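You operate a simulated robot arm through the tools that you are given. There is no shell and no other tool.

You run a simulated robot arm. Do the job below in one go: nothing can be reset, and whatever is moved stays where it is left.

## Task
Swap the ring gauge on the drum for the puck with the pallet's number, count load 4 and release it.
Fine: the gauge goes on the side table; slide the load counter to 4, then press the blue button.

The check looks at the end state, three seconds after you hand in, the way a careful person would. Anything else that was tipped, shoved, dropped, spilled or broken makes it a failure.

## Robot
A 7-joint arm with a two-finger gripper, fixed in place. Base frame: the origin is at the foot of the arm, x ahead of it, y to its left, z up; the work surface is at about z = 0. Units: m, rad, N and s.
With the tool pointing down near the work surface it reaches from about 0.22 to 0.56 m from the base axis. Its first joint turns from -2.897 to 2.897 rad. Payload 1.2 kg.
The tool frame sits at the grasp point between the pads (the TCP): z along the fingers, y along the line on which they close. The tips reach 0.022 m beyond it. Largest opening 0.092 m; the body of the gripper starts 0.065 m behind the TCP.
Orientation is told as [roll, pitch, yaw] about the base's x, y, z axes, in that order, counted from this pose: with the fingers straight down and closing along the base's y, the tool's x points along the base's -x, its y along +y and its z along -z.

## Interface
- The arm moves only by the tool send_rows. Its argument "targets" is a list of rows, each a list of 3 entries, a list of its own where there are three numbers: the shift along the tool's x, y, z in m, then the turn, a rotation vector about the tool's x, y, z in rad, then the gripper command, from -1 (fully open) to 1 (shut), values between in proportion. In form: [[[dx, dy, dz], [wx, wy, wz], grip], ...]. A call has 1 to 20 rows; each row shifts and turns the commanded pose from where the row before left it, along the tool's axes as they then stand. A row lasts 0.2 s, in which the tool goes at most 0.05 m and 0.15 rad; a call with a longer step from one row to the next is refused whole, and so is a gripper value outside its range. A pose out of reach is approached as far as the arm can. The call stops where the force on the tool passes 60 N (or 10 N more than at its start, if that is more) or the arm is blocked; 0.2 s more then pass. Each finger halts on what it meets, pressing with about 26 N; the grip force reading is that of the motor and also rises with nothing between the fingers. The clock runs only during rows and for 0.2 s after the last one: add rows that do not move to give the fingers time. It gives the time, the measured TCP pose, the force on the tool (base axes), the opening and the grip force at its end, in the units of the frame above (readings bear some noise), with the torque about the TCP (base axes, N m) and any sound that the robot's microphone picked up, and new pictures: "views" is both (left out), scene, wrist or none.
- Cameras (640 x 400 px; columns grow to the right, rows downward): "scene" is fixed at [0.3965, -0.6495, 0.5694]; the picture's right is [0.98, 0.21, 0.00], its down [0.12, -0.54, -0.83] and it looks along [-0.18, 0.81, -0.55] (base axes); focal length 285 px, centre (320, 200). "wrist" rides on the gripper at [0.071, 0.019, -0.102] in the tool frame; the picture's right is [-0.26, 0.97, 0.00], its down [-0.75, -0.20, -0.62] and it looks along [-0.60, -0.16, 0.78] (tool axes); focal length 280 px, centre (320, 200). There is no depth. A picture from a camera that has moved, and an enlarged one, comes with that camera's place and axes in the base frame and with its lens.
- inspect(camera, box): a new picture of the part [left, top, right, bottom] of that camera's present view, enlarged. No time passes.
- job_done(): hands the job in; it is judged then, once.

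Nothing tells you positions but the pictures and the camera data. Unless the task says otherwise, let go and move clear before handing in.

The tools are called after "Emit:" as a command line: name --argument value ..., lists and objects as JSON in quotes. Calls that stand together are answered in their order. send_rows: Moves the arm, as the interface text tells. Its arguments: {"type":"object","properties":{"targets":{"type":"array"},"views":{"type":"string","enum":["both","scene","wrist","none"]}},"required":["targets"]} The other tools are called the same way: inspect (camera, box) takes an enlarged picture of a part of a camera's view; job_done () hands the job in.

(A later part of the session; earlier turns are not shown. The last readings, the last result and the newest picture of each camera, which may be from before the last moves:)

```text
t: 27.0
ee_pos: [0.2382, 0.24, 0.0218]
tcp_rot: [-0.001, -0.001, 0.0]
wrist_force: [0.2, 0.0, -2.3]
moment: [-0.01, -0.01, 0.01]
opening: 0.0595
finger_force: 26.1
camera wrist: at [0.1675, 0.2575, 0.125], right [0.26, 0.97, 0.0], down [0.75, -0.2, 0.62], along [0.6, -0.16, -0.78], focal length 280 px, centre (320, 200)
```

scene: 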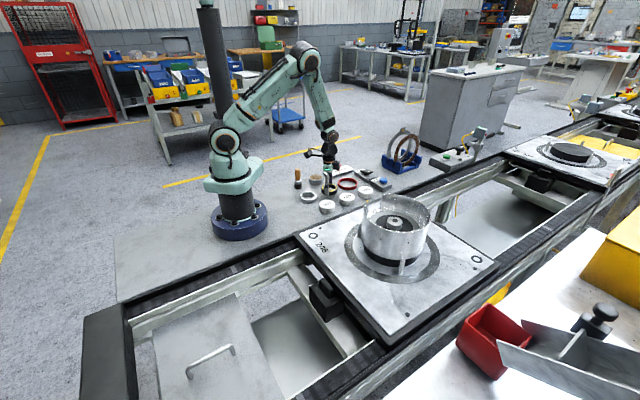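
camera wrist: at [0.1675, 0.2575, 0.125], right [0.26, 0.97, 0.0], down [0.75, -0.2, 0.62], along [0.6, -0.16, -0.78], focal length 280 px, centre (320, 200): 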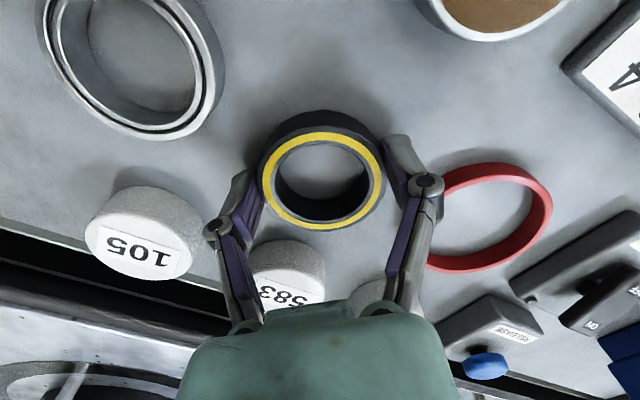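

Emit:
send_rows --targets '[[[0, 0, 0.001], [0, 0, 0], 1], [[0, 0, 0], [0, 0, 0], 1]]' --views "none"

Emit:
send_rows --targets '[[[0, 0, 0.001], [0, 0, 0], 1], [[0, 0, 0], [0, 0, 0], 1]]' --views "none"

Emit:
send_rows --targets '[[[0, 0, 0.001], [0, 0, 0], 1], [[0, 0, 0], [0, 0, 0], 1]]' --views "none"

```text
t: 27.6
ee_pos: [0.2385, 0.2404, 0.0218]
tcp_rot: [0.0, -0.001, 0.0]
wrist_force: [0.0, 1.3, -1.7]
moment: [0.01, 0.0, -0.01]
opening: 0.0595
finger_force: 26.1
```

```text
t: 28.2
ee_pos: [0.2381, 0.2405, 0.0219]
tcp_rot: [0.001, 0.002, 0.002]
wrist_force: [0.3, -0.3, -2.2]
moment: [0.04, 0.02, 0.01]
opening: 0.0592
finger_force: 26.0
```

```text
t: 28.8
ee_pos: [0.2377, 0.2406, 0.0205]
tcp_rot: [0.0, -0.003, 0.001]
wrist_force: [-2.1, -4.2, 19.1]
moment: [-0.11, -0.03, 0.05]
opening: 0.0596
finger_force: 26.1
```

Contact reads 19 N. I'll ease off a little, open part-way, rise straight up and look.

Emit:
send_rows --targets '[[[0, 0, -0.0007], [0, 0, 0], 1], [[0, 0, 0], [0, 0, 0], 0.0], [[0, 0, 0], [0, 0, 0], -0.4], [[0, 0, 0], [0, 0, 0], -0.7], [[0, 0, 0], [0, 0, 0], -0.7], [[0, 0, -0.01], [0, 0, 0], -0.7], [[0, 0, -0.03], [0, 0, 0], -0.7], [[0, 0, -0.04], [0, 0, 0], -0.7], [[0, 0, -0.04], [0, 0, 0], -0.7], [[0, 0, -0.04], [0, 0, 0], -1], [[0, 0, -0.04], [0, 0, 0], -1], [[0, 0, -0.02], [0, 0, 0], -1], [[0, 0, 0], [0, 0, 0], -1]]'

Emit:
inspect --camera "scene" --box '[280, 140, 400, 230]'

```text
t: 31.6
ee_pos: [0.2396, 0.2383, 0.2417]
tcp_rot: [-0.001, 0.001, 0.0]
wrist_force: [0.0, -0.3, 0.7]
moment: [-0.01, 0.01, -0.03]
opening: 0.0921
finger_force: 0.1
camera wrist: at [0.1684, 0.2564, 0.3445], right [0.26, 0.97, 0.0], down [0.75, -0.2, 0.63], along [0.6, -0.16, -0.78], focal length 280 px, centre (320, 200)
```

scene: 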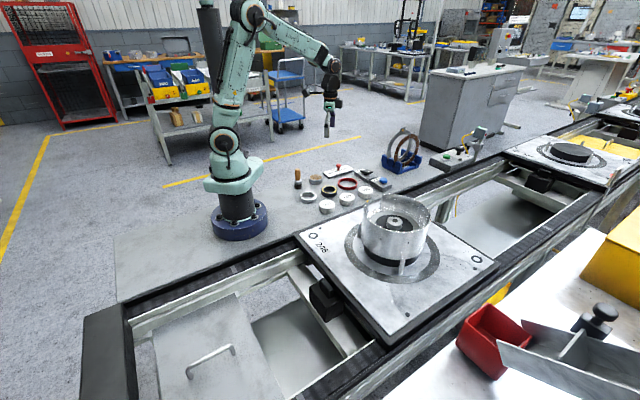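
wrist: 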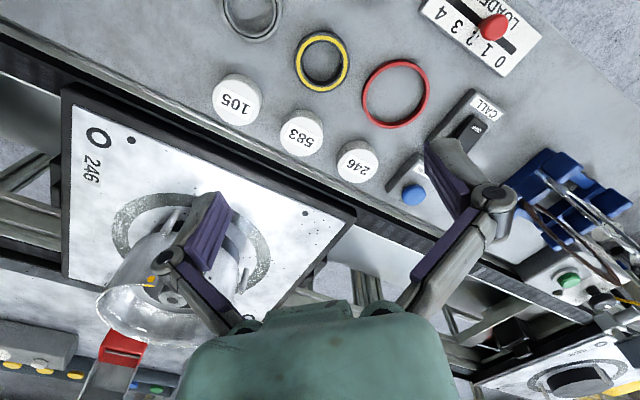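

```text
4.44 times, centred on (340, 185) of scene
camera zoom: at [0.3965, -0.6495, 0.5694], right [0.98, 0.21, 0.0], down [0.12, -0.54, -0.83], along [-0.18, 0.81, -0.55], focal length 1266 px, centre (231, 267)
```

zoom: 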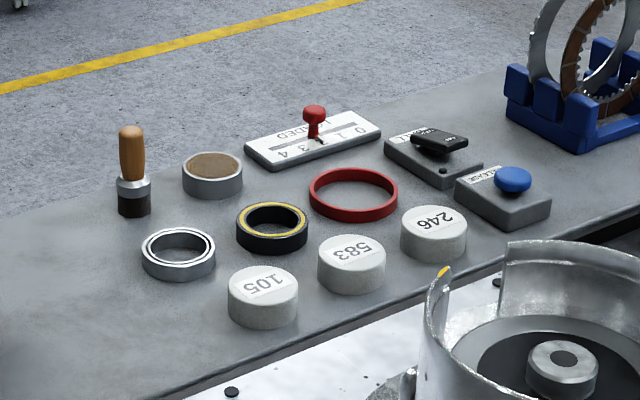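

The gauge stands neatly on the side table. Next is puck 246 near (0.366, 0.253); I'll hover over it with the fingers part-open to stay clear of its neighbours.

Emit:
send_rows --targets '[[[-0.0213, 0.0021, 0.02], [0, 0, 0], -0.63], [[-0.0213, 0.0021, 0.02], [0, 0, 0], -0.63], [[-0.0213, 0.0021, 0.02], [0, 0, 0], -0.63], [[-0.0213, 0.0021, 0.02], [0, 0, 0], -0.63], [[-0.0213, 0.0021, 0.02], [0, 0, 0], -0.63], [[-0.0213, 0.0021, 0.02], [0, 0, 0], -0.63], [[0, 0, 0], [0, 0, 0], -0.63]]'

Emit:
inspect --camera "wrist" --box '[190, 20, 450, 250]'

Emit:
inspect --camera "scene" --box '[310, 130, 430, 220]'

```text
t: 33.2
ee_pos: [0.3661, 0.253, 0.1215]
tcp_rot: [-0.001, -0.001, -0.002]
wrist_force: [0.7, -0.2, 0.0]
moment: [0.03, 0.02, 0.0]
opening: 0.0752
finger_force: 0.2
camera wrist: at [0.2952, 0.2696, 0.2233], right [0.26, 0.97, 0.0], down [0.75, -0.2, 0.62], along [0.6, -0.16, -0.78], focal length 280 px, centre (320, 200)
```

scene: 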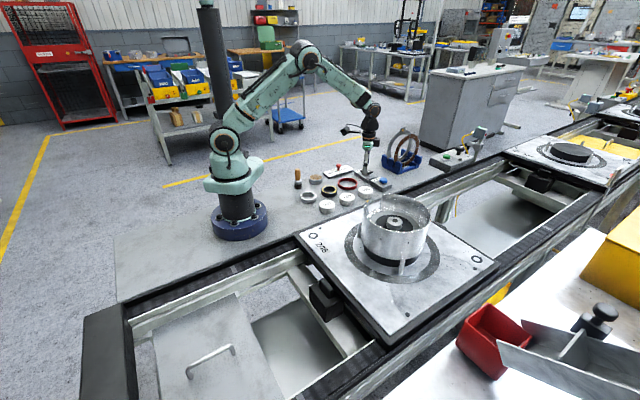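
wrist: 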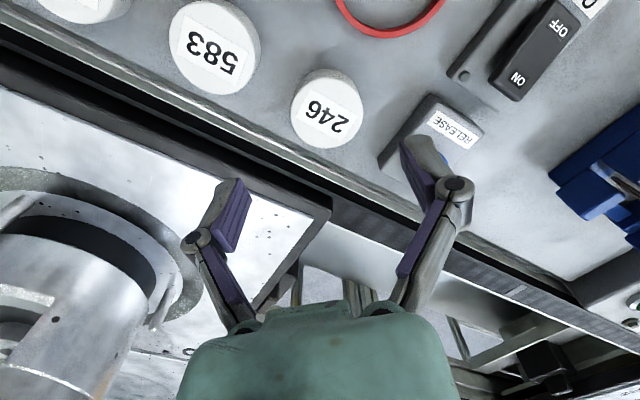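

```text
1.74 times, centred on (320, 135) of wrist
camera zoom: at [0.2952, 0.2696, 0.2233], right [0.26, 0.97, 0.0], down [0.75, -0.2, 0.62], along [0.6, -0.16, -0.78], focal length 488 px, centre (320, 313)
```

zoom: 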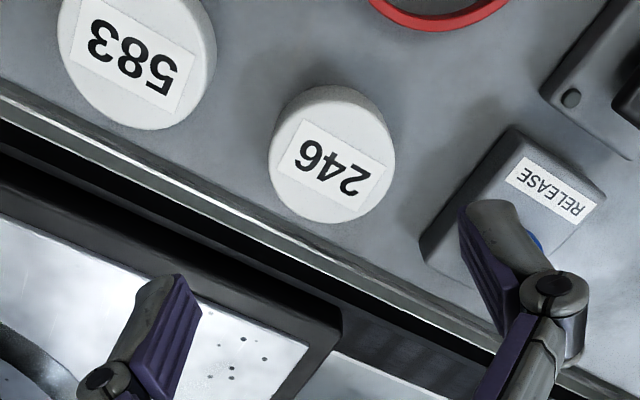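

```text
4.44 times, centred on (370, 175) of scene
camera zoom: at [0.3965, -0.6495, 0.5694], right [0.98, 0.21, 0.0], down [0.12, -0.54, -0.83], along [-0.18, 0.81, -0.55], focal length 1266 px, centre (98, 311)
```

zoom: 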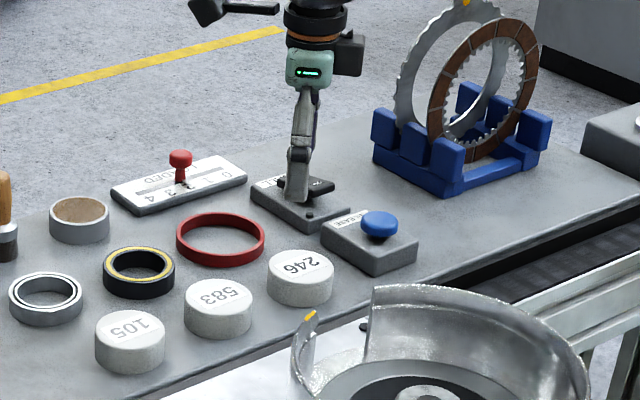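

Puck 246 is slightly further out, at about x = 0.369. I'll shift 3 mm and go down beside it, stopping short to check.

Emit:
send_rows --targets '[[[-0.003, 0.0005, 0.02], [0, 0, 0], -0.63], [[0, 0, 0.025], [0, 0, 0], -0.63], [[0, 0, 0.02], [0, 0, 0], -0.63], [[0, 0, 0.01], [0, 0, 0], -0.63], [[0, 0, 0], [0, 0, 0], -0.63]]'

Emit:
inspect --camera "wrist" --box '[190, 80, 450, 290]'

Emit:
inspect --camera "scene" --box '[330, 160, 410, 220]'

```text
t: 34.4
ee_pos: [0.368, 0.2532, 0.0469]
tcp_rot: [0.0, 0.0, 0.002]
wrist_force: [0.3, 0.2, 1.0]
moment: [0.0, -0.01, -0.01]
opening: 0.0751
finger_force: 0.1
camera wrist: at [0.2981, 0.2709, 0.1487], right [0.26, 0.97, 0.0], down [0.75, -0.2, 0.62], along [0.6, -0.16, -0.78], focal length 280 px, centre (320, 200)
```

scene: 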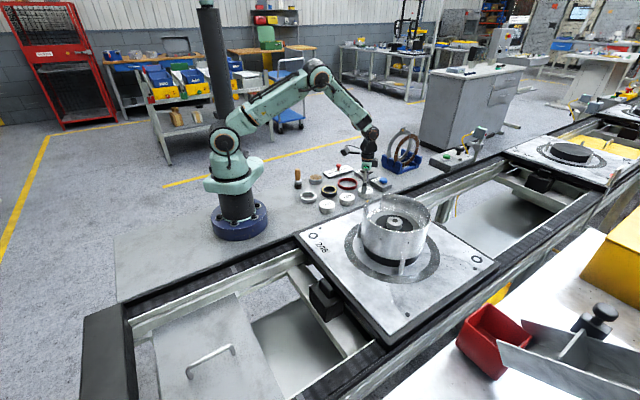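
wrist: 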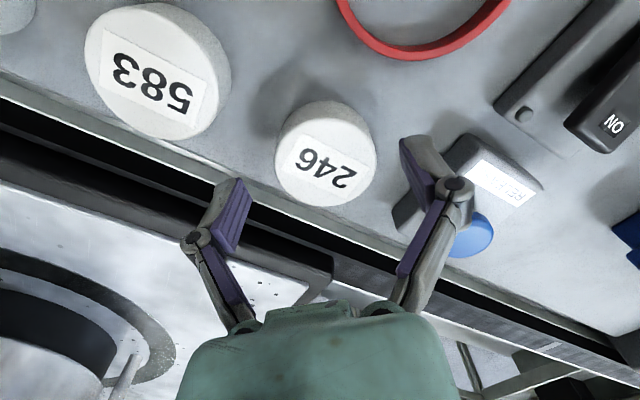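

```text
1.90 times, centred on (320, 185) of wrist
camera zoom: at [0.2981, 0.2709, 0.1487], right [0.26, 0.97, 0.0], down [0.75, -0.2, 0.62], along [0.6, -0.16, -0.78], focal length 534 px, centre (320, 229)
```

zoom: 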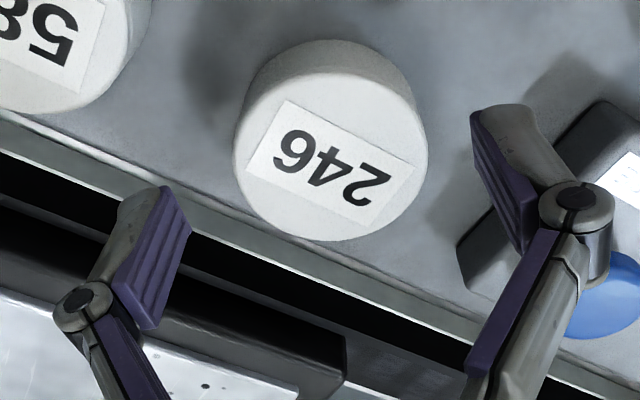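

```text
6.67 times, centred on (370, 190) of scene
camera zoom: at [0.3965, -0.6495, 0.5694], right [0.98, 0.21, 0.0], down [0.12, -0.54, -0.83], along [-0.18, 0.81, -0.55], focal length 1899 px, centre (-13, 267)
```

zoom: 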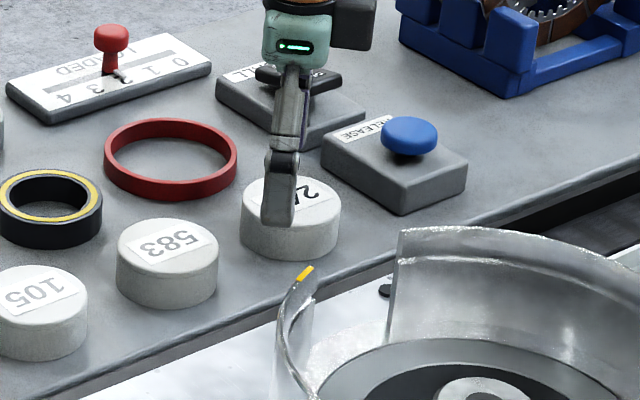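

The puck centre reads about (0.3695, 0.2545). I'll correct by 1–1.5 mm, finish the descent and grip.

Emit:
send_rows --targets '[[[-0.001, 0.0013, 0.008], [0, 0, 0], -0.63], [[0, 0, 0.008], [0, 0, 0], -0.63], [[0, 0, 0.005], [0, 0, 0], -0.63], [[0, 0, 0], [0, 0, 0], -0.63], [[0, 0, 0], [0, 0, 0], 0], [[0, 0, 0], [0, 0, 0], 1], [[0, 0, 0], [0, 0, 0], 1], [[0, 0, 0], [0, 0, 0], 1]]'

Emit:
inspect --camera "wrist" --box '[190, 80, 450, 290]'

```text
t: 36.2
ee_pos: [0.3716, 0.2543, 0.026]
tcp_rot: [-0.001, 0.001, 0.001]
wrist_force: [0.0, -1.4, 6.1]
moment: [-0.04, -0.01, -0.02]
opening: 0.0527
finger_force: 25.9
camera wrist: at [0.3, 0.2727, 0.1283], right [0.26, 0.96, 0.0], down [0.75, -0.2, 0.63], along [0.6, -0.16, -0.78], focal length 280 px, centre (320, 200)
```

scene: 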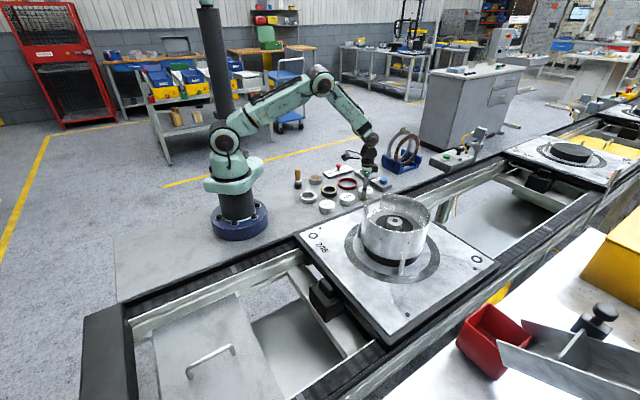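
wrist: 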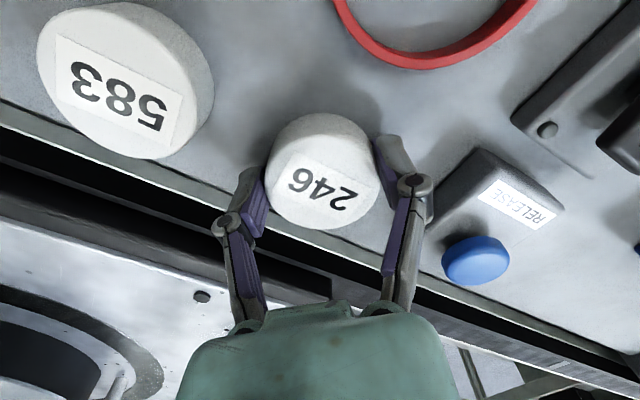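

```text
1.90 times, centred on (320, 185) of wrist
camera zoom: at [0.3, 0.2727, 0.1283], right [0.26, 0.96, 0.0], down [0.75, -0.2, 0.63], along [0.6, -0.16, -0.78], focal length 534 px, centre (320, 229)
```

zoom: 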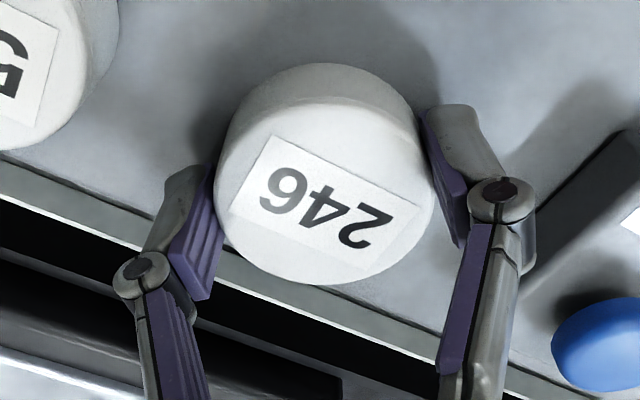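

Puck 246 is gripped at 53 mm. I'll lift it gently.

Emit:
send_rows --targets '[[[0, 0, -0.001], [0, 0, 0], 1], [[0, 0, -0.002], [0, 0, 0], 1], [[0, 0, -0.003], [0, 0, 0], 1], [[0, 0, -0.004], [0, 0, 0], 1], [[0, 0, -0.005], [0, 0, 0], 1], [[0, 0, -0.007], [0, 0, 0], 1], [[0, 0, -0.01], [0, 0, 0], 1], [[0, 0, -0.015], [0, 0, 0], 1], [[0, 0, -0.02], [0, 0, 0], 1], [[0, 0, -0.025], [0, 0, 0], 1], [[0, 0, -0.025], [0, 0, 0], 1], [[0, 0, -0.025], [0, 0, 0], 1], [[0, 0, -0.025], [0, 0, 0], 1], [[0, 0, -0.025], [0, 0, 0], 1], [[0, 0, -0.02], [0, 0, 0], 1], [[0, 0, 0], [0, 0, 0], 1]]'

Emit:
inspect --camera "wrist" --box '[190, 80, 450, 290]'

Emit:
inspect --camera "scene" --box '[310, 90, 430, 180]'

```text
t: 39.6
ee_pos: [0.3701, 0.2544, 0.2366]
tcp_rot: [0.0, 0.0, 0.0]
wrist_force: [-0.3, -0.1, -0.7]
moment: [0.02, 0.02, -0.02]
opening: 0.0527
finger_force: 25.6
camera wrist: at [0.2993, 0.2723, 0.339], right [0.26, 0.97, 0.0], down [0.75, -0.2, 0.63], along [0.6, -0.16, -0.78], focal length 280 px, centre (320, 200)
```

scene: 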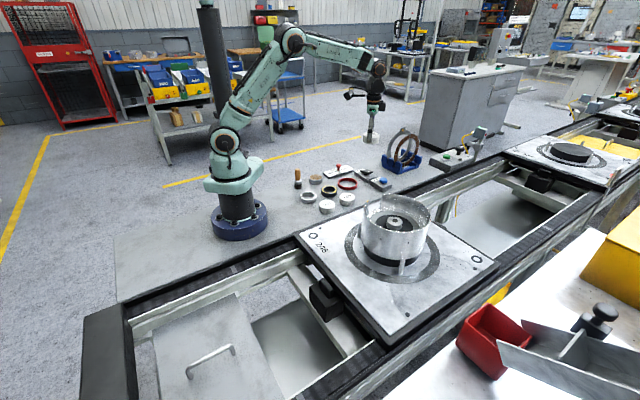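
wrist: 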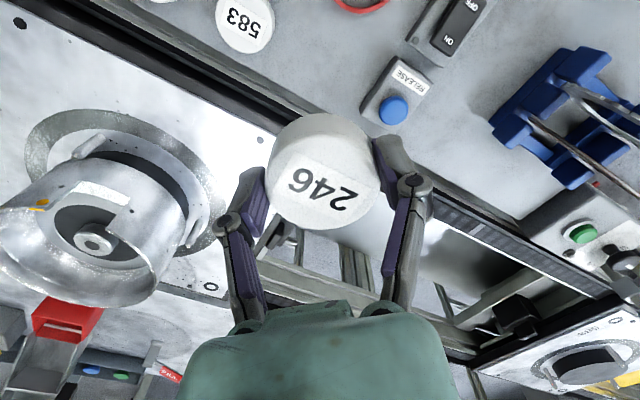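

```text
1.90 times, centred on (320, 185) of wrist
camera zoom: at [0.2993, 0.2723, 0.339], right [0.26, 0.97, 0.0], down [0.75, -0.2, 0.63], along [0.6, -0.16, -0.78], focal length 534 px, centre (320, 229)
```

zoom: 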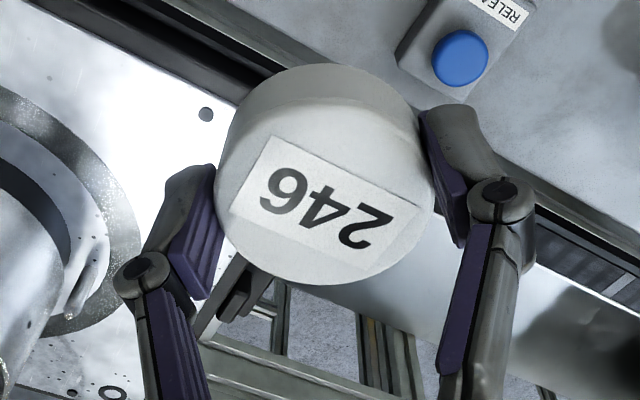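

```text
4.44 times, centred on (370, 135) of scene
camera zoom: at [0.3965, -0.6495, 0.5694], right [0.98, 0.21, 0.0], down [0.12, -0.54, -0.83], along [-0.18, 0.81, -0.55], focal length 1266 px, centre (98, 489)
```

zoom: 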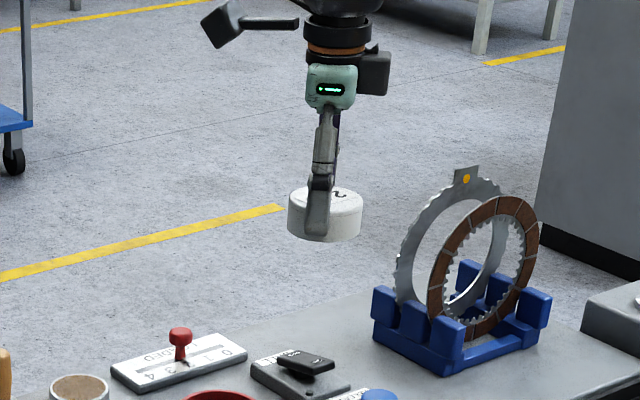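

The puck is held level and firm. I'll carry it over the drum at a height that clears the shroud.

Emit:
send_rows --targets '[[[-0.003, -0.01, 0], [0, 0, 0], 1], [[-0.00674, -0.02127, 0], [0, 0, 0], 1], [[-0.00674, -0.02127, 0], [0, 0, 0], 1], [[-0.00674, -0.02127, 0], [0, 0, 0], 1], [[-0.00674, -0.02127, 0], [0, 0, 0], 1], [[-0.00674, -0.02127, 0], [0, 0, 0], 1], [[-0.00674, -0.02127, 0], [0, 0, 0], 1], [[-0.00674, -0.02127, 0], [0, 0, 0], 1], [[-0.00674, -0.02127, 0], [0, 0, 0], 1], [[-0.00674, -0.02127, 0], [0, 0, 0], 1], [[-0.00674, -0.02127, 0], [0, 0, 0], 1], [[-0.00674, -0.02127, 0], [0, 0, 0], 1], [[-0.00674, -0.02127, 0], [0, 0, 0], 1], [[-0.00674, -0.02127, 0], [0, 0, 0], 1], [[-0.0037, -0.01127, 0], [0, 0, 0], 1], [[0, 0, 0], [0, 0, 0], 1]]'

Emit:
inspect --camera "wrist" --box '[190, 40, 450, 270]'

Emit:
inspect --camera "scene" --box '[350, 150, 450, 240]'

```text
t: 43.0
ee_pos: [0.4639, -0.0446, 0.237]
tcp_rot: [0.0, 0.0, 0.001]
wrist_force: [0.5, -0.4, -0.7]
moment: [0.01, 0.0, -0.02]
opening: 0.0526
finger_force: 26.6
camera wrist: at [0.3934, -0.0265, 0.3386], right [0.26, 0.97, 0.0], down [0.75, -0.2, 0.63], along [0.6, -0.16, -0.78], focal length 280 px, centre (320, 200)
```

scene: 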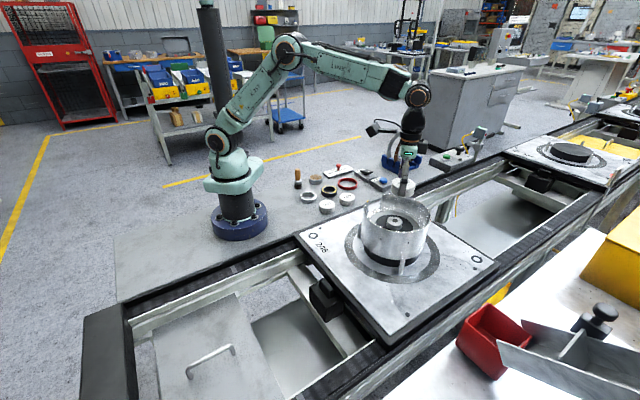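
wrist: 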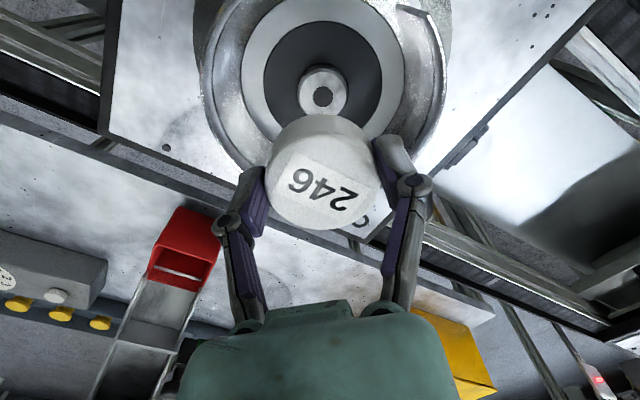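

```text
1.74 times, centred on (320, 155) of wrist
camera zoom: at [0.3934, -0.0265, 0.3386], right [0.26, 0.97, 0.0], down [0.75, -0.2, 0.63], along [0.6, -0.16, -0.78], focal length 488 px, centre (320, 278)
```

zoom: 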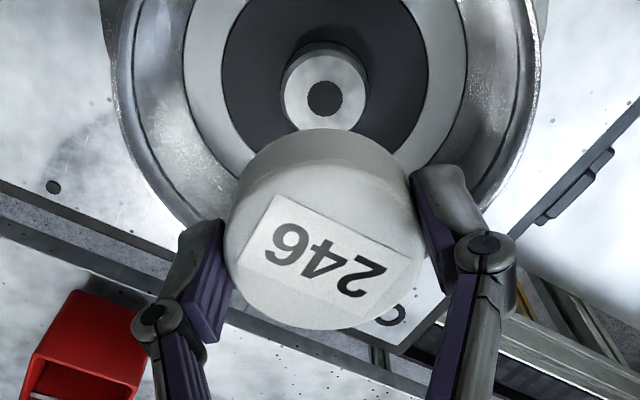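

```text
4.44 times, centred on (400, 195) of scene
camera zoom: at [0.3965, -0.6495, 0.5694], right [0.98, 0.21, 0.0], down [0.12, -0.54, -0.83], along [-0.18, 0.81, -0.55], focal length 1266 px, centre (-36, 222)
```

zoom: 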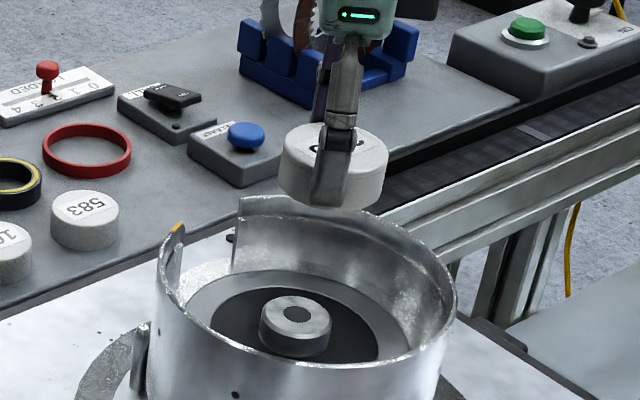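

The puck is above the boss to within a few mm. I'll go down to about 1 cm above it, where the views will agree better.

Emit:
send_rows --targets '[[[0, 0, 0.01], [0, 0, 0], 1], [[0, 0.001, 0.02], [0, 0, 0], 1], [[0, 0, 0.02], [0, 0, 0], 1], [[0, 0, 0.018], [0, 0, 0], 1], [[0, 0, 0.01], [0, 0, 0], 1], [[0, 0, 0], [0, 0, 0], 1]]'

Emit:
inspect --camera "wrist" --box '[190, 60, 450, 270]'

Emit:
inspect --camera "scene" --box '[360, 180, 440, 240]'

```text
t: 44.4
ee_pos: [0.4634, -0.0412, 0.1597]
tcp_rot: [-0.002, 0.001, -0.001]
wrist_force: [0.2, -0.1, -1.0]
moment: [-0.01, 0.02, -0.03]
opening: 0.0526
finger_force: 25.9
camera wrist: at [0.3929, -0.0246, 0.2611], right [0.26, 0.97, 0.0], down [0.75, -0.2, 0.62], along [0.6, -0.16, -0.78], focal length 280 px, centre (320, 200)
```

scene: 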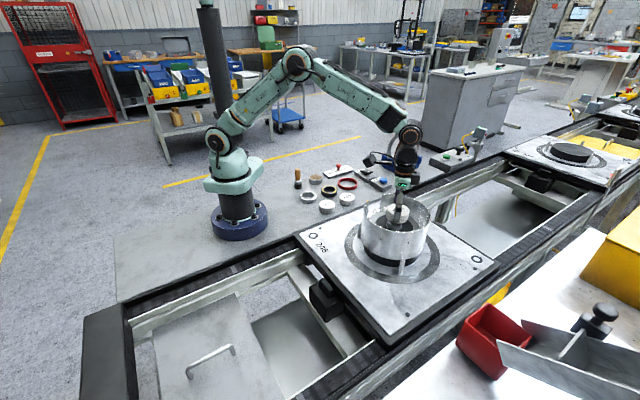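
wrist: 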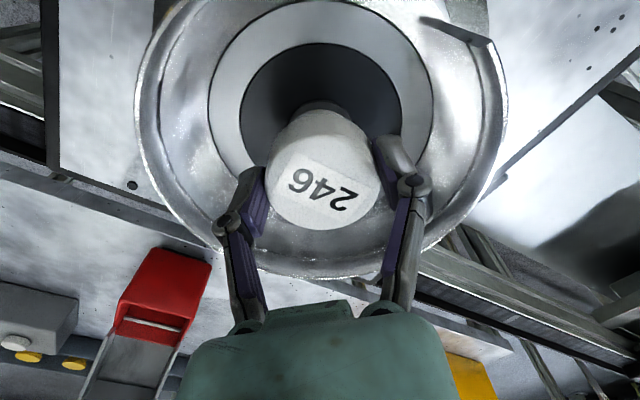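

```text
1.90 times, centred on (320, 165) of wrist
camera zoom: at [0.3929, -0.0246, 0.2611], right [0.26, 0.97, 0.0], down [0.75, -0.2, 0.62], along [0.6, -0.16, -0.78], focal length 534 px, centre (320, 267)
```

zoom: 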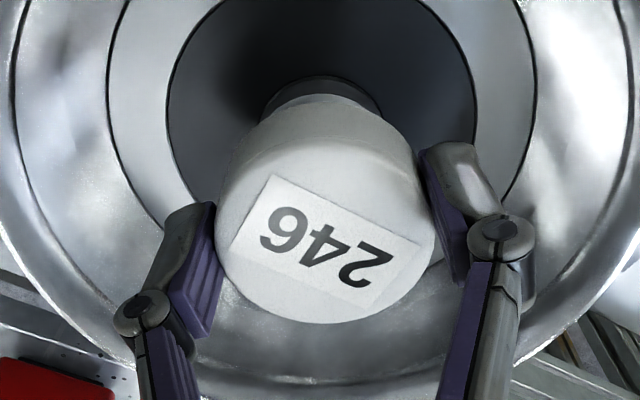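

```text
6.67 times, centred on (400, 210) of scene
camera zoom: at [0.3965, -0.6495, 0.5694], right [0.98, 0.21, 0.0], down [0.12, -0.54, -0.83], along [-0.18, 0.81, -0.55], focal length 1899 px, centre (-213, 133)
```

zoom: 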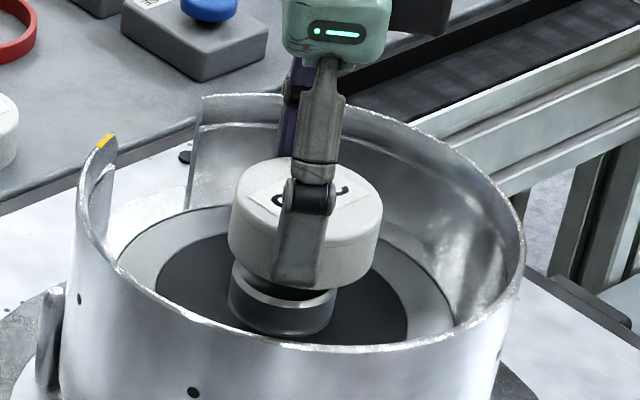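

The scene view shows the puck about 4 mm too far in +x relative to the boss, while y agrees. I'll correct by 3.5 mm and recheck.

Emit:
send_rows --targets '[[[0.0018, 0, 0], [0, 0, 0], 1], [[0.0017, 0, 0.005], [0, 0, 0], 1], [[0, 0, 0], [0, 0, 0], 1]]'

Emit:
inspect --camera "wrist" --box '[190, 60, 450, 270]'

Emit:
inspect --camera "scene" --box '[370, 195, 420, 235]'

```text
t: 45.2
ee_pos: [0.4598, -0.0423, 0.1552]
tcp_rot: [0.0, 0.001, 0.001]
wrist_force: [0.0, -0.5, 0.2]
moment: [0.01, 0.0, 0.0]
opening: 0.0529
finger_force: 26.5
camera wrist: at [0.3891, -0.0244, 0.2569], right [0.26, 0.97, 0.0], down [0.75, -0.2, 0.63], along [0.6, -0.16, -0.78], focal length 280 px, centre (320, 200)
```

scene: 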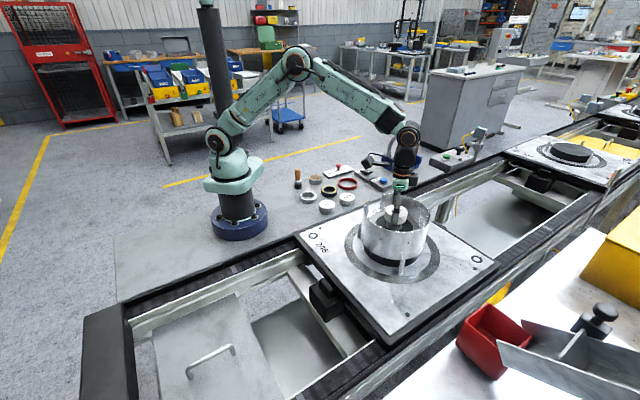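
wrist: 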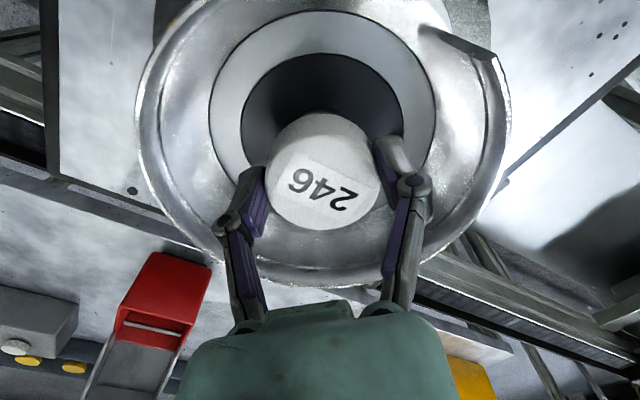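

```text
1.90 times, centred on (320, 165) of wrist
camera zoom: at [0.3891, -0.0244, 0.2569], right [0.26, 0.97, 0.0], down [0.75, -0.2, 0.63], along [0.6, -0.16, -0.78], focal length 534 px, centre (320, 267)
```

zoom: 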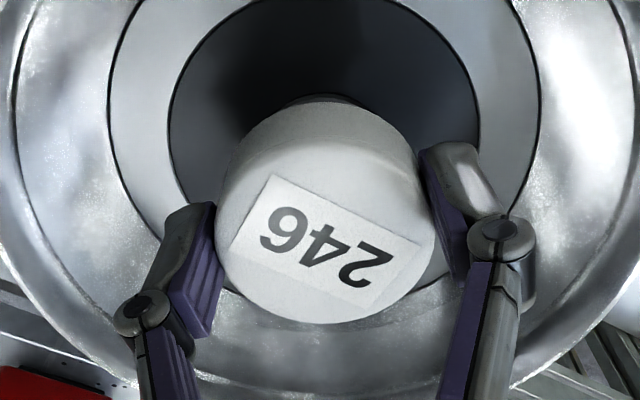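

```text
10.00 times, centred on (395, 215) of scene
camera zoom: at [0.3965, -0.6495, 0.5694], right [0.98, 0.21, 0.0], down [0.12, -0.54, -0.83], along [-0.18, 0.81, -0.55], focal length 2848 px, centre (-430, 50)
```

zoom: 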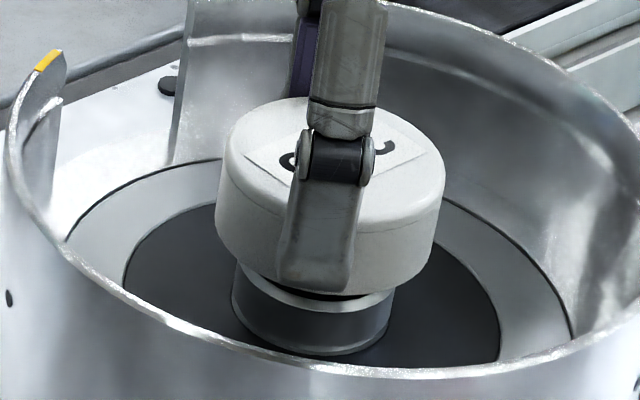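

Both views now show the puck centred over the boss to within 1–2 mm. I'll lower it in small steps and watch the force to find its seat.

Emit:
send_rows --targets '[[[-0.0005, 0, 0.002], [0, 0, 0], 1], [[0, 0, 0.002], [0, 0, 0], 1], [[0, 0, 0], [0, 0, 0], 1]]' --views "none"

Emit:
send_rows --targets '[[[0, 0, 0.0015], [0, 0, 0], 1], [[0, 0, 0.0015], [0, 0, 0], 1], [[0, 0, 0], [0, 0, 0], 1]]' --views "none"

Emit:
send_rows --targets '[[[0, 0, 0.001], [0, 0, 0], 1], [[0, 0, 0], [0, 0, 0], 1]]' --views "none"

```text
t: 46.0
ee_pos: [0.4611, -0.0422, 0.1506]
tcp_rot: [0.0, 0.0, 0.0]
wrist_force: [-0.2, -0.2, -0.5]
moment: [-0.01, 0.02, -0.01]
opening: 0.0526
finger_force: 26.6
```

```text
t: 46.8
ee_pos: [0.4602, -0.0411, 0.1476]
tcp_rot: [-0.001, 0.0, 0.001]
wrist_force: [-0.1, -0.2, 0.0]
moment: [0.04, 0.0, 0.02]
opening: 0.0528
finger_force: 26.7
```

```text
t: 47.4
ee_pos: [0.4602, -0.0415, 0.1462]
tcp_rot: [0.0, 0.0, 0.001]
wrist_force: [-0.8, -0.5, -1.1]
moment: [-0.02, -0.01, -0.01]
opening: 0.0528
finger_force: 26.5
```

Emit:
send_rows --targets '[[[0, 0, 0.001], [0, 0, 0], 1], [[0, 0, 0], [0, 0, 0], 1]]' --views "none"

Emit:
send_rows --targets '[[[0, 0, 0.001], [0, 0, 0], 1], [[0, 0, 0], [0, 0, 0], 1]]' --views "both"

Emit:
inspect --camera "scene" --box '[370, 195, 420, 235]'

```text
t: 48.0
ee_pos: [0.4602, -0.0416, 0.146]
tcp_rot: [-0.001, -0.001, 0.0]
wrist_force: [0.3, 0.2, -0.3]
moment: [0.03, 0.0, -0.01]
opening: 0.0527
finger_force: 26.4
```

```text
t: 48.6
ee_pos: [0.4604, -0.0432, 0.1446]
tcp_rot: [0.0, 0.001, 0.001]
wrist_force: [-0.1, 0.0, -1.1]
moment: [0.03, 0.0, 0.01]
opening: 0.0529
finger_force: 26.1
camera wrist: at [0.3896, -0.0249, 0.2469], right [0.26, 0.97, 0.0], down [0.75, -0.2, 0.62], along [0.6, -0.16, -0.78], focal length 280 px, centre (320, 200)
```

scene: 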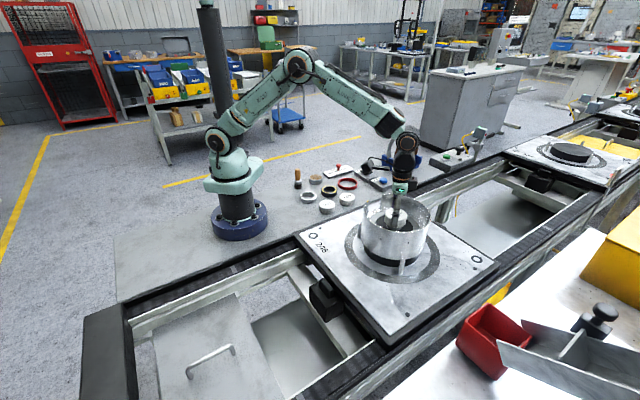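
wrist: 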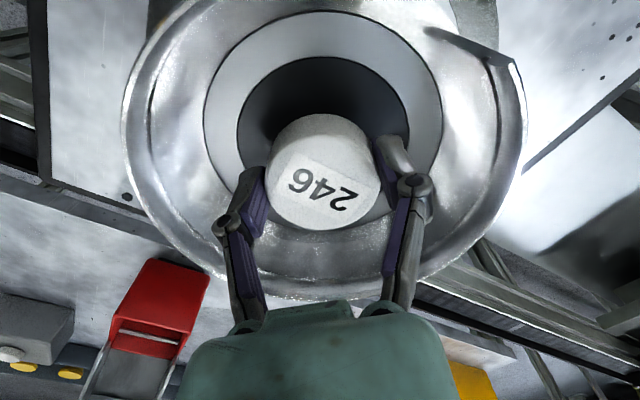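

```text
10.00 times, centred on (395, 215) of scene
camera zoom: at [0.3965, -0.6495, 0.5694], right [0.98, 0.21, 0.0], down [0.12, -0.54, -0.83], along [-0.18, 0.81, -0.55], focal length 2848 px, centre (-430, 50)
```

zoom: 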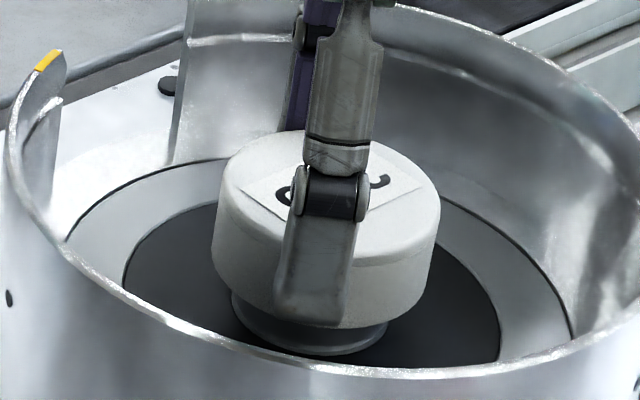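

There's no contact yet and the puck seems about to reach or cover the boss, so I'll carry on gently.

Emit:
send_rows --targets '[[[0, 0, 0.001], [0, 0, 0], 1], [[0, 0, 0], [0, 0, 0], 1]]' --views "none"

Emit:
send_rows --targets '[[[0, 0, 0.001], [0, 0, 0], 1], [[0, 0, 0], [0, 0, 0], 1]]' --views "none"

Emit:
send_rows --targets '[[[0, 0, 0.001], [0, 0, 0], 1], [[0, 0, 0], [0, 0, 0], 1]]' --views "none"

Emit:
inspect --camera "scene" --box '[370, 195, 420, 235]'

```text
t: 49.2
ee_pos: [0.4614, -0.0429, 0.1442]
tcp_rot: [-0.001, 0.0, 0.0]
wrist_force: [-0.4, 0.0, 0.2]
moment: [0.0, 0.02, -0.03]
opening: 0.0529
finger_force: 26.2
```

```text
t: 49.8
ee_pos: [0.4617, -0.0437, 0.1426]
tcp_rot: [-0.001, -0.001, -0.001]
wrist_force: [-2.0, -0.2, -0.2]
moment: [0.0, 0.01, -0.03]
opening: 0.0528
finger_force: 25.8
```

```text
t: 50.4
ee_pos: [0.4612, -0.0425, 0.1406]
tcp_rot: [-0.002, -0.001, -0.001]
wrist_force: [0.4, 0.1, -0.2]
moment: [0.01, -0.02, 0.01]
opening: 0.0527
finger_force: 26.2
```

```text
10.00 times, centred on (395, 215) of scene
camera zoom: at [0.3965, -0.6495, 0.5694], right [0.98, 0.21, 0.0], down [0.12, -0.54, -0.83], along [-0.18, 0.81, -0.55], focal length 2848 px, centre (-430, 50)
```

zoom: 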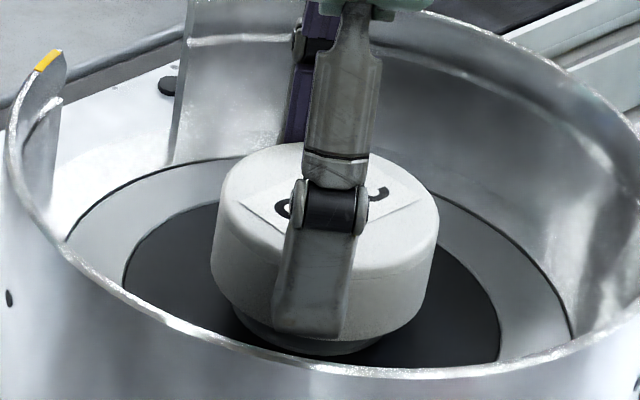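

The puck is passing down over the boss without resistance, so it seems to be hollow underneath. Continuing down to the seat.

Emit:
send_rows --targets '[[[0, 0, 0.0015], [0, 0, 0], 1], [[0, 0, 0.0015], [0, 0, 0], 1], [[0, 0, 0], [0, 0, 0], 1]]' --views "none"

Emit:
send_rows --targets '[[[0, 0, 0.0015], [0, 0, 0], 1], [[0, 0, 0.0015], [0, 0, 0], 1], [[0, 0, 0], [0, 0, 0], 1]]' --views "none"

Emit:
send_rows --targets '[[[0, 0, 0.0015], [0, 0, 0], 1], [[0, 0, 0.0015], [0, 0, 0], 1], [[0, 0, 0], [0, 0, 0], 1]]' --views "none"

Emit:
inspect --camera "scene" --box '[370, 195, 420, 235]'

```text
t: 51.2
ee_pos: [0.4614, -0.0419, 0.1381]
tcp_rot: [-0.001, 0.0, -0.001]
wrist_force: [-0.4, 0.6, 0.3]
moment: [-0.01, -0.01, 0.04]
opening: 0.0528
finger_force: 25.6
```

```text
t: 52.0
ee_pos: [0.4602, -0.042, 0.1351]
tcp_rot: [0.002, 0.001, -0.001]
wrist_force: [-0.6, 0.8, 0.0]
moment: [0.01, -0.02, -0.02]
opening: 0.0527
finger_force: 25.6
```

```text
t: 52.8
ee_pos: [0.4612, -0.0422, 0.1333]
tcp_rot: [0.0, 0.0, 0.0]
wrist_force: [-0.6, 0.9, -0.1]
moment: [0.02, 0.0, -0.03]
opening: 0.0527
finger_force: 25.6
```

```text
10.00 times, centred on (395, 215) of scene
camera zoom: at [0.3965, -0.6495, 0.5694], right [0.98, 0.21, 0.0], down [0.12, -0.54, -0.83], along [-0.18, 0.81, -0.55], focal length 2848 px, centre (-430, 50)
```

zoom: 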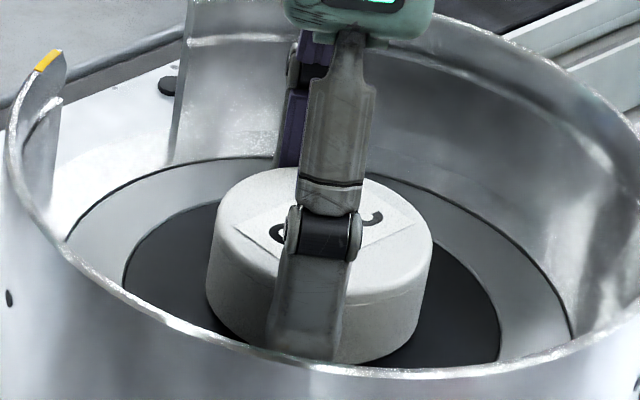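

The boss is now inside the puck, with about 5 mm left to the drum face.

Emit:
send_rows --targets '[[[0, 0, 0.0015], [0, 0, 0], 1], [[0, 0, 0.0015], [0, 0, 0], 1], [[0, 0, 0], [0, 0, 0], 1]]' --views "none"

Emit:
send_rows --targets '[[[0, 0, 0.001], [0, 0, 0], 1], [[0, 0, 0], [0, 0, 0], 1]]' --views "none"

Emit:
send_rows --targets '[[[0, 0, 0.001], [0, 0, 0], 1], [[0, 0, 0], [0, 0, 0], 1]]' --views "none"

```text
t: 53.6
ee_pos: [0.462, -0.0422, 0.1286]
tcp_rot: [0.0, -0.004, 0.001]
wrist_force: [-5.0, -0.1, 21.4]
moment: [0.01, 0.03, -0.02]
opening: 0.0529
finger_force: 25.8
```

```text
t: 54.2
ee_pos: [0.4615, -0.0425, 0.1295]
tcp_rot: [0.001, -0.006, 0.001]
wrist_force: [3.7, -2.1, 22.5]
moment: [-0.07, -0.16, 0.02]
opening: 0.0528
finger_force: 26.2
```

```text
t: 54.8
ee_pos: [0.4611, -0.0421, 0.1268]
tcp_rot: [0.0, -0.004, 0.0]
wrist_force: [10.9, -2.4, 20.8]
moment: [-0.05, -0.3, 0.01]
opening: 0.0527
finger_force: 25.8
```

The puck is seated, reading about 21 N. I'll ease off, open gently and rise clear.

Emit:
send_rows --targets '[[[0, 0, -0.0015], [0, 0, 0], 1], [[0, 0, 0], [0, 0, 0], 1], [[0, 0, 0], [0, 0, 0], 0.0], [[0, 0, 0], [0, 0, 0], -0.4], [[0, 0, 0], [0, 0, 0], -0.7], [[0, 0, 0], [0, 0, 0], -0.7], [[0, 0, 0], [0, 0, 0], -0.7]]'

Emit:
inspect --camera "scene" --box '[360, 185, 440, 245]'

Emit:
inspect --camera "wrist" --box '[190, 60, 450, 270]'

```text
t: 56.4
ee_pos: [0.4598, -0.0417, 0.1281]
tcp_rot: [0.0, 0.002, 0.0]
wrist_force: [-0.4, -0.3, -0.7]
moment: [-0.01, -0.01, -0.02]
opening: 0.0779
finger_force: 0.0
camera wrist: at [0.3893, -0.024, 0.2303], right [0.26, 0.97, 0.0], down [0.75, -0.2, 0.62], along [0.6, -0.16, -0.78], focal length 280 px, centre (320, 200)
```

scene: 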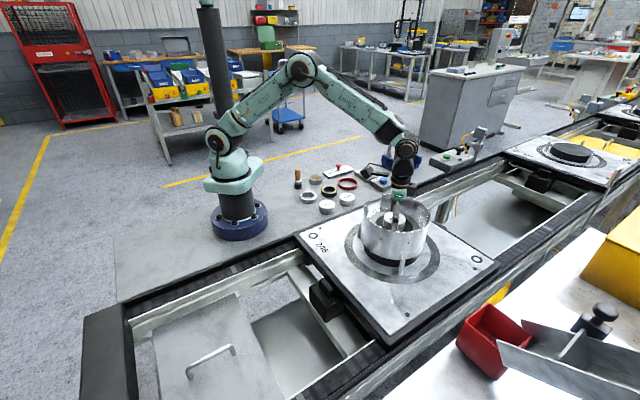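
wrist: 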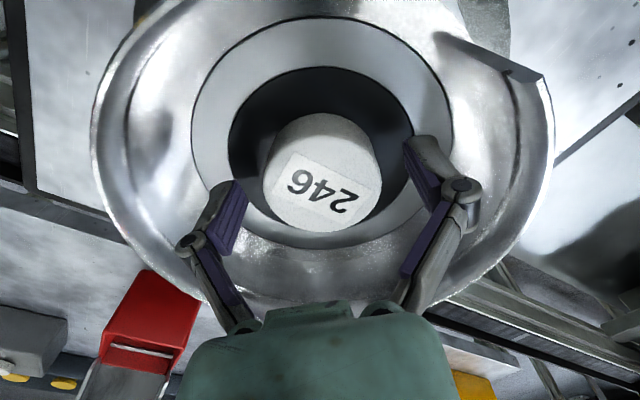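

```text
6.67 times, centred on (400, 215) of scene
camera zoom: at [0.3965, -0.6495, 0.5694], right [0.98, 0.21, 0.0], down [0.12, -0.54, -0.83], along [-0.18, 0.81, -0.55], focal length 1899 px, centre (-213, 100)
```

zoom: 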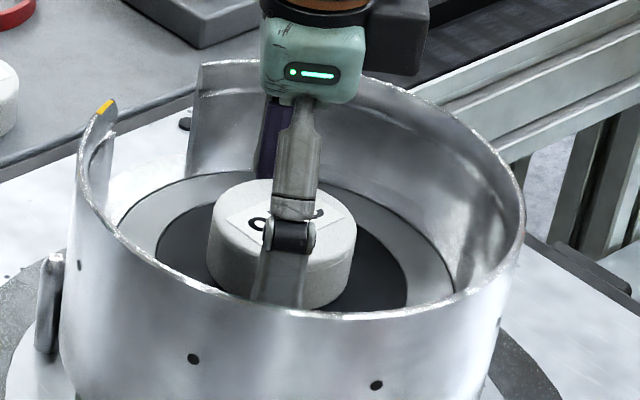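

```text
1.90 times, centred on (320, 165) of wrist
camera zoom: at [0.3893, -0.024, 0.2303], right [0.26, 0.97, 0.0], down [0.75, -0.2, 0.62], along [0.6, -0.16, -0.78], focal length 534 px, centre (320, 267)
```

zoom: 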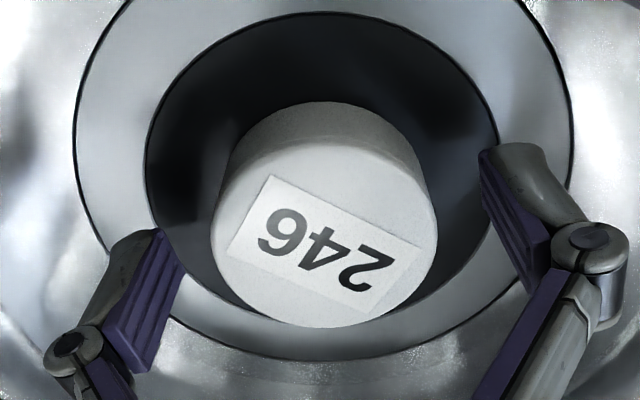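

Puck 246 sits squarely on the drum with the fingers free. I'll rise clear, look back at it, then move over to the load counter.

Emit:
send_rows --targets '[[[0, 0, -0.015], [0, 0, 0], -0.7], [[0, 0, -0.03], [0, 0, 0], -0.7], [[0, 0, -0.04], [0, 0, 0], -0.7], [[0, 0, -0.04], [0, 0, 0], -0.7], [[0, 0, -0.025], [0, 0, 0], -0.7], [[0, 0, 0], [0, 0, 0], -0.7]]'

Emit:
inspect --camera "scene" --box '[360, 185, 440, 245]'

Emit:
send_rows --targets '[[[0.01, 0.02, 0], [0, 0, 0], -0.7], [[0.0182, 0.0368, 0], [0, 0, 0], -0.7], [[0.0182, 0.0368, 0], [0, 0, 0], -0.7], [[0.0182, 0.0368, 0], [0, 0, 0], -0.7], [[0.0182, 0.0368, 0], [0, 0, 0], -0.7], [[0.0182, 0.0368, 0], [0, 0, 0], -0.7], [[0.0182, 0.0368, 0], [0, 0, 0], -0.7], [[0.0182, 0.0368, 0], [0, 0, 0], -0.7], [[0.0182, 0.0368, 0], [0, 0, 0], -0.7], [[0.0182, 0.0368, 0], [0, 0, 0], -0.7], [[0.0182, 0.0368, 0], [0, 0, 0], -0.7], [[0.0182, 0.0368, 0], [0, 0, 0], -0.7], [[0.008, 0.0168, 0], [0, 0, 0], -0.7], [[0, 0, 0], [0, 0, -0.131], -0.7], [[0, 0, 0], [0, 0, -0.131], -0.7], [[0, 0, 0], [0, 0, -0.131], -0.7], [[0, 0, 0], [0, 0, -0.131], -0.7], [[0, 0, 0], [0, 0, -0.131], -0.7], [[0, 0, 0], [0, 0, -0.131], -0.7], [[0, 0, 0], [0, 0, 0], -0.7]]'

```text
t: 57.8
ee_pos: [0.4618, -0.0431, 0.2786]
tcp_rot: [-0.001, 0.0, 0.001]
wrist_force: [0.1, 0.3, -0.2]
moment: [0.01, -0.03, 0.04]
opening: 0.0779
finger_force: 0.0
camera wrist: at [0.3911, -0.0245, 0.38], right [0.26, 0.97, 0.0], down [0.75, -0.2, 0.62], along [0.6, -0.16, -0.78], focal length 280 px, centre (320, 200)
```

scene: 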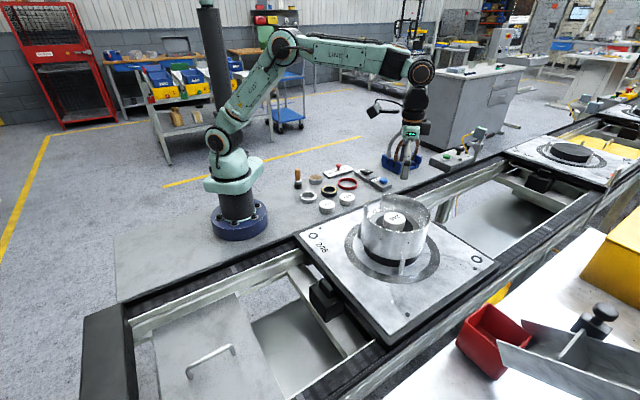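
wrist: 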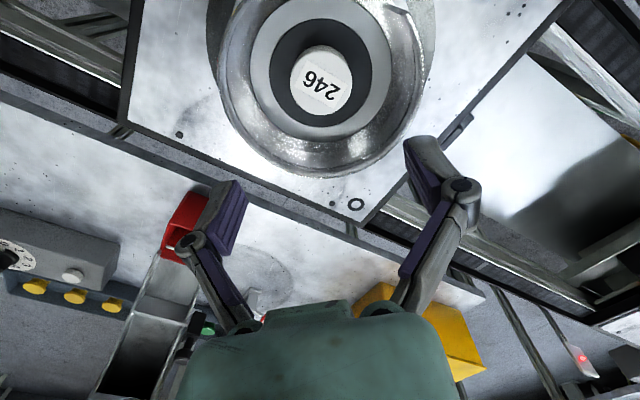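

```text
6.67 times, centred on (400, 215) of scene
camera zoom: at [0.3965, -0.6495, 0.5694], right [0.98, 0.21, 0.0], down [0.12, -0.54, -0.83], along [-0.18, 0.81, -0.55], focal length 1899 px, centre (-213, 100)
```

zoom: 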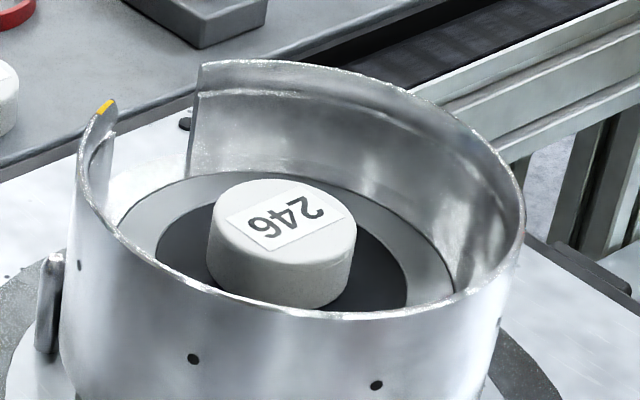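

```text
t: 62.0
ee_pos: [0.2423, 0.3998, 0.2782]
tcp_rot: [0.001, -0.001, 0.789]
wrist_force: [0.8, -0.2, -0.6]
moment: [-0.02, -0.04, 0.0]
opening: 0.0781
finger_force: 0.1
camera wrist: at [0.1789, 0.3612, 0.3805], right [-0.5, 0.87, 0.0], down [0.68, 0.39, 0.62], along [0.54, 0.31, -0.78], focal length 280 px, centre (320, 200)
```

scene: 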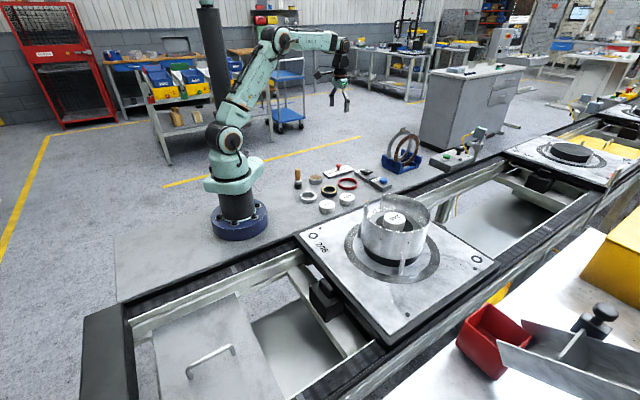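
wrist: 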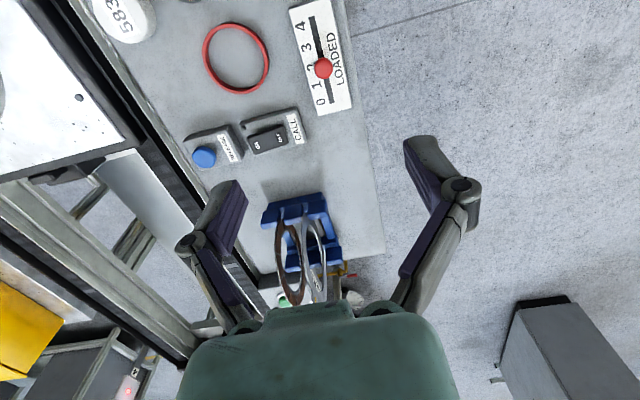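

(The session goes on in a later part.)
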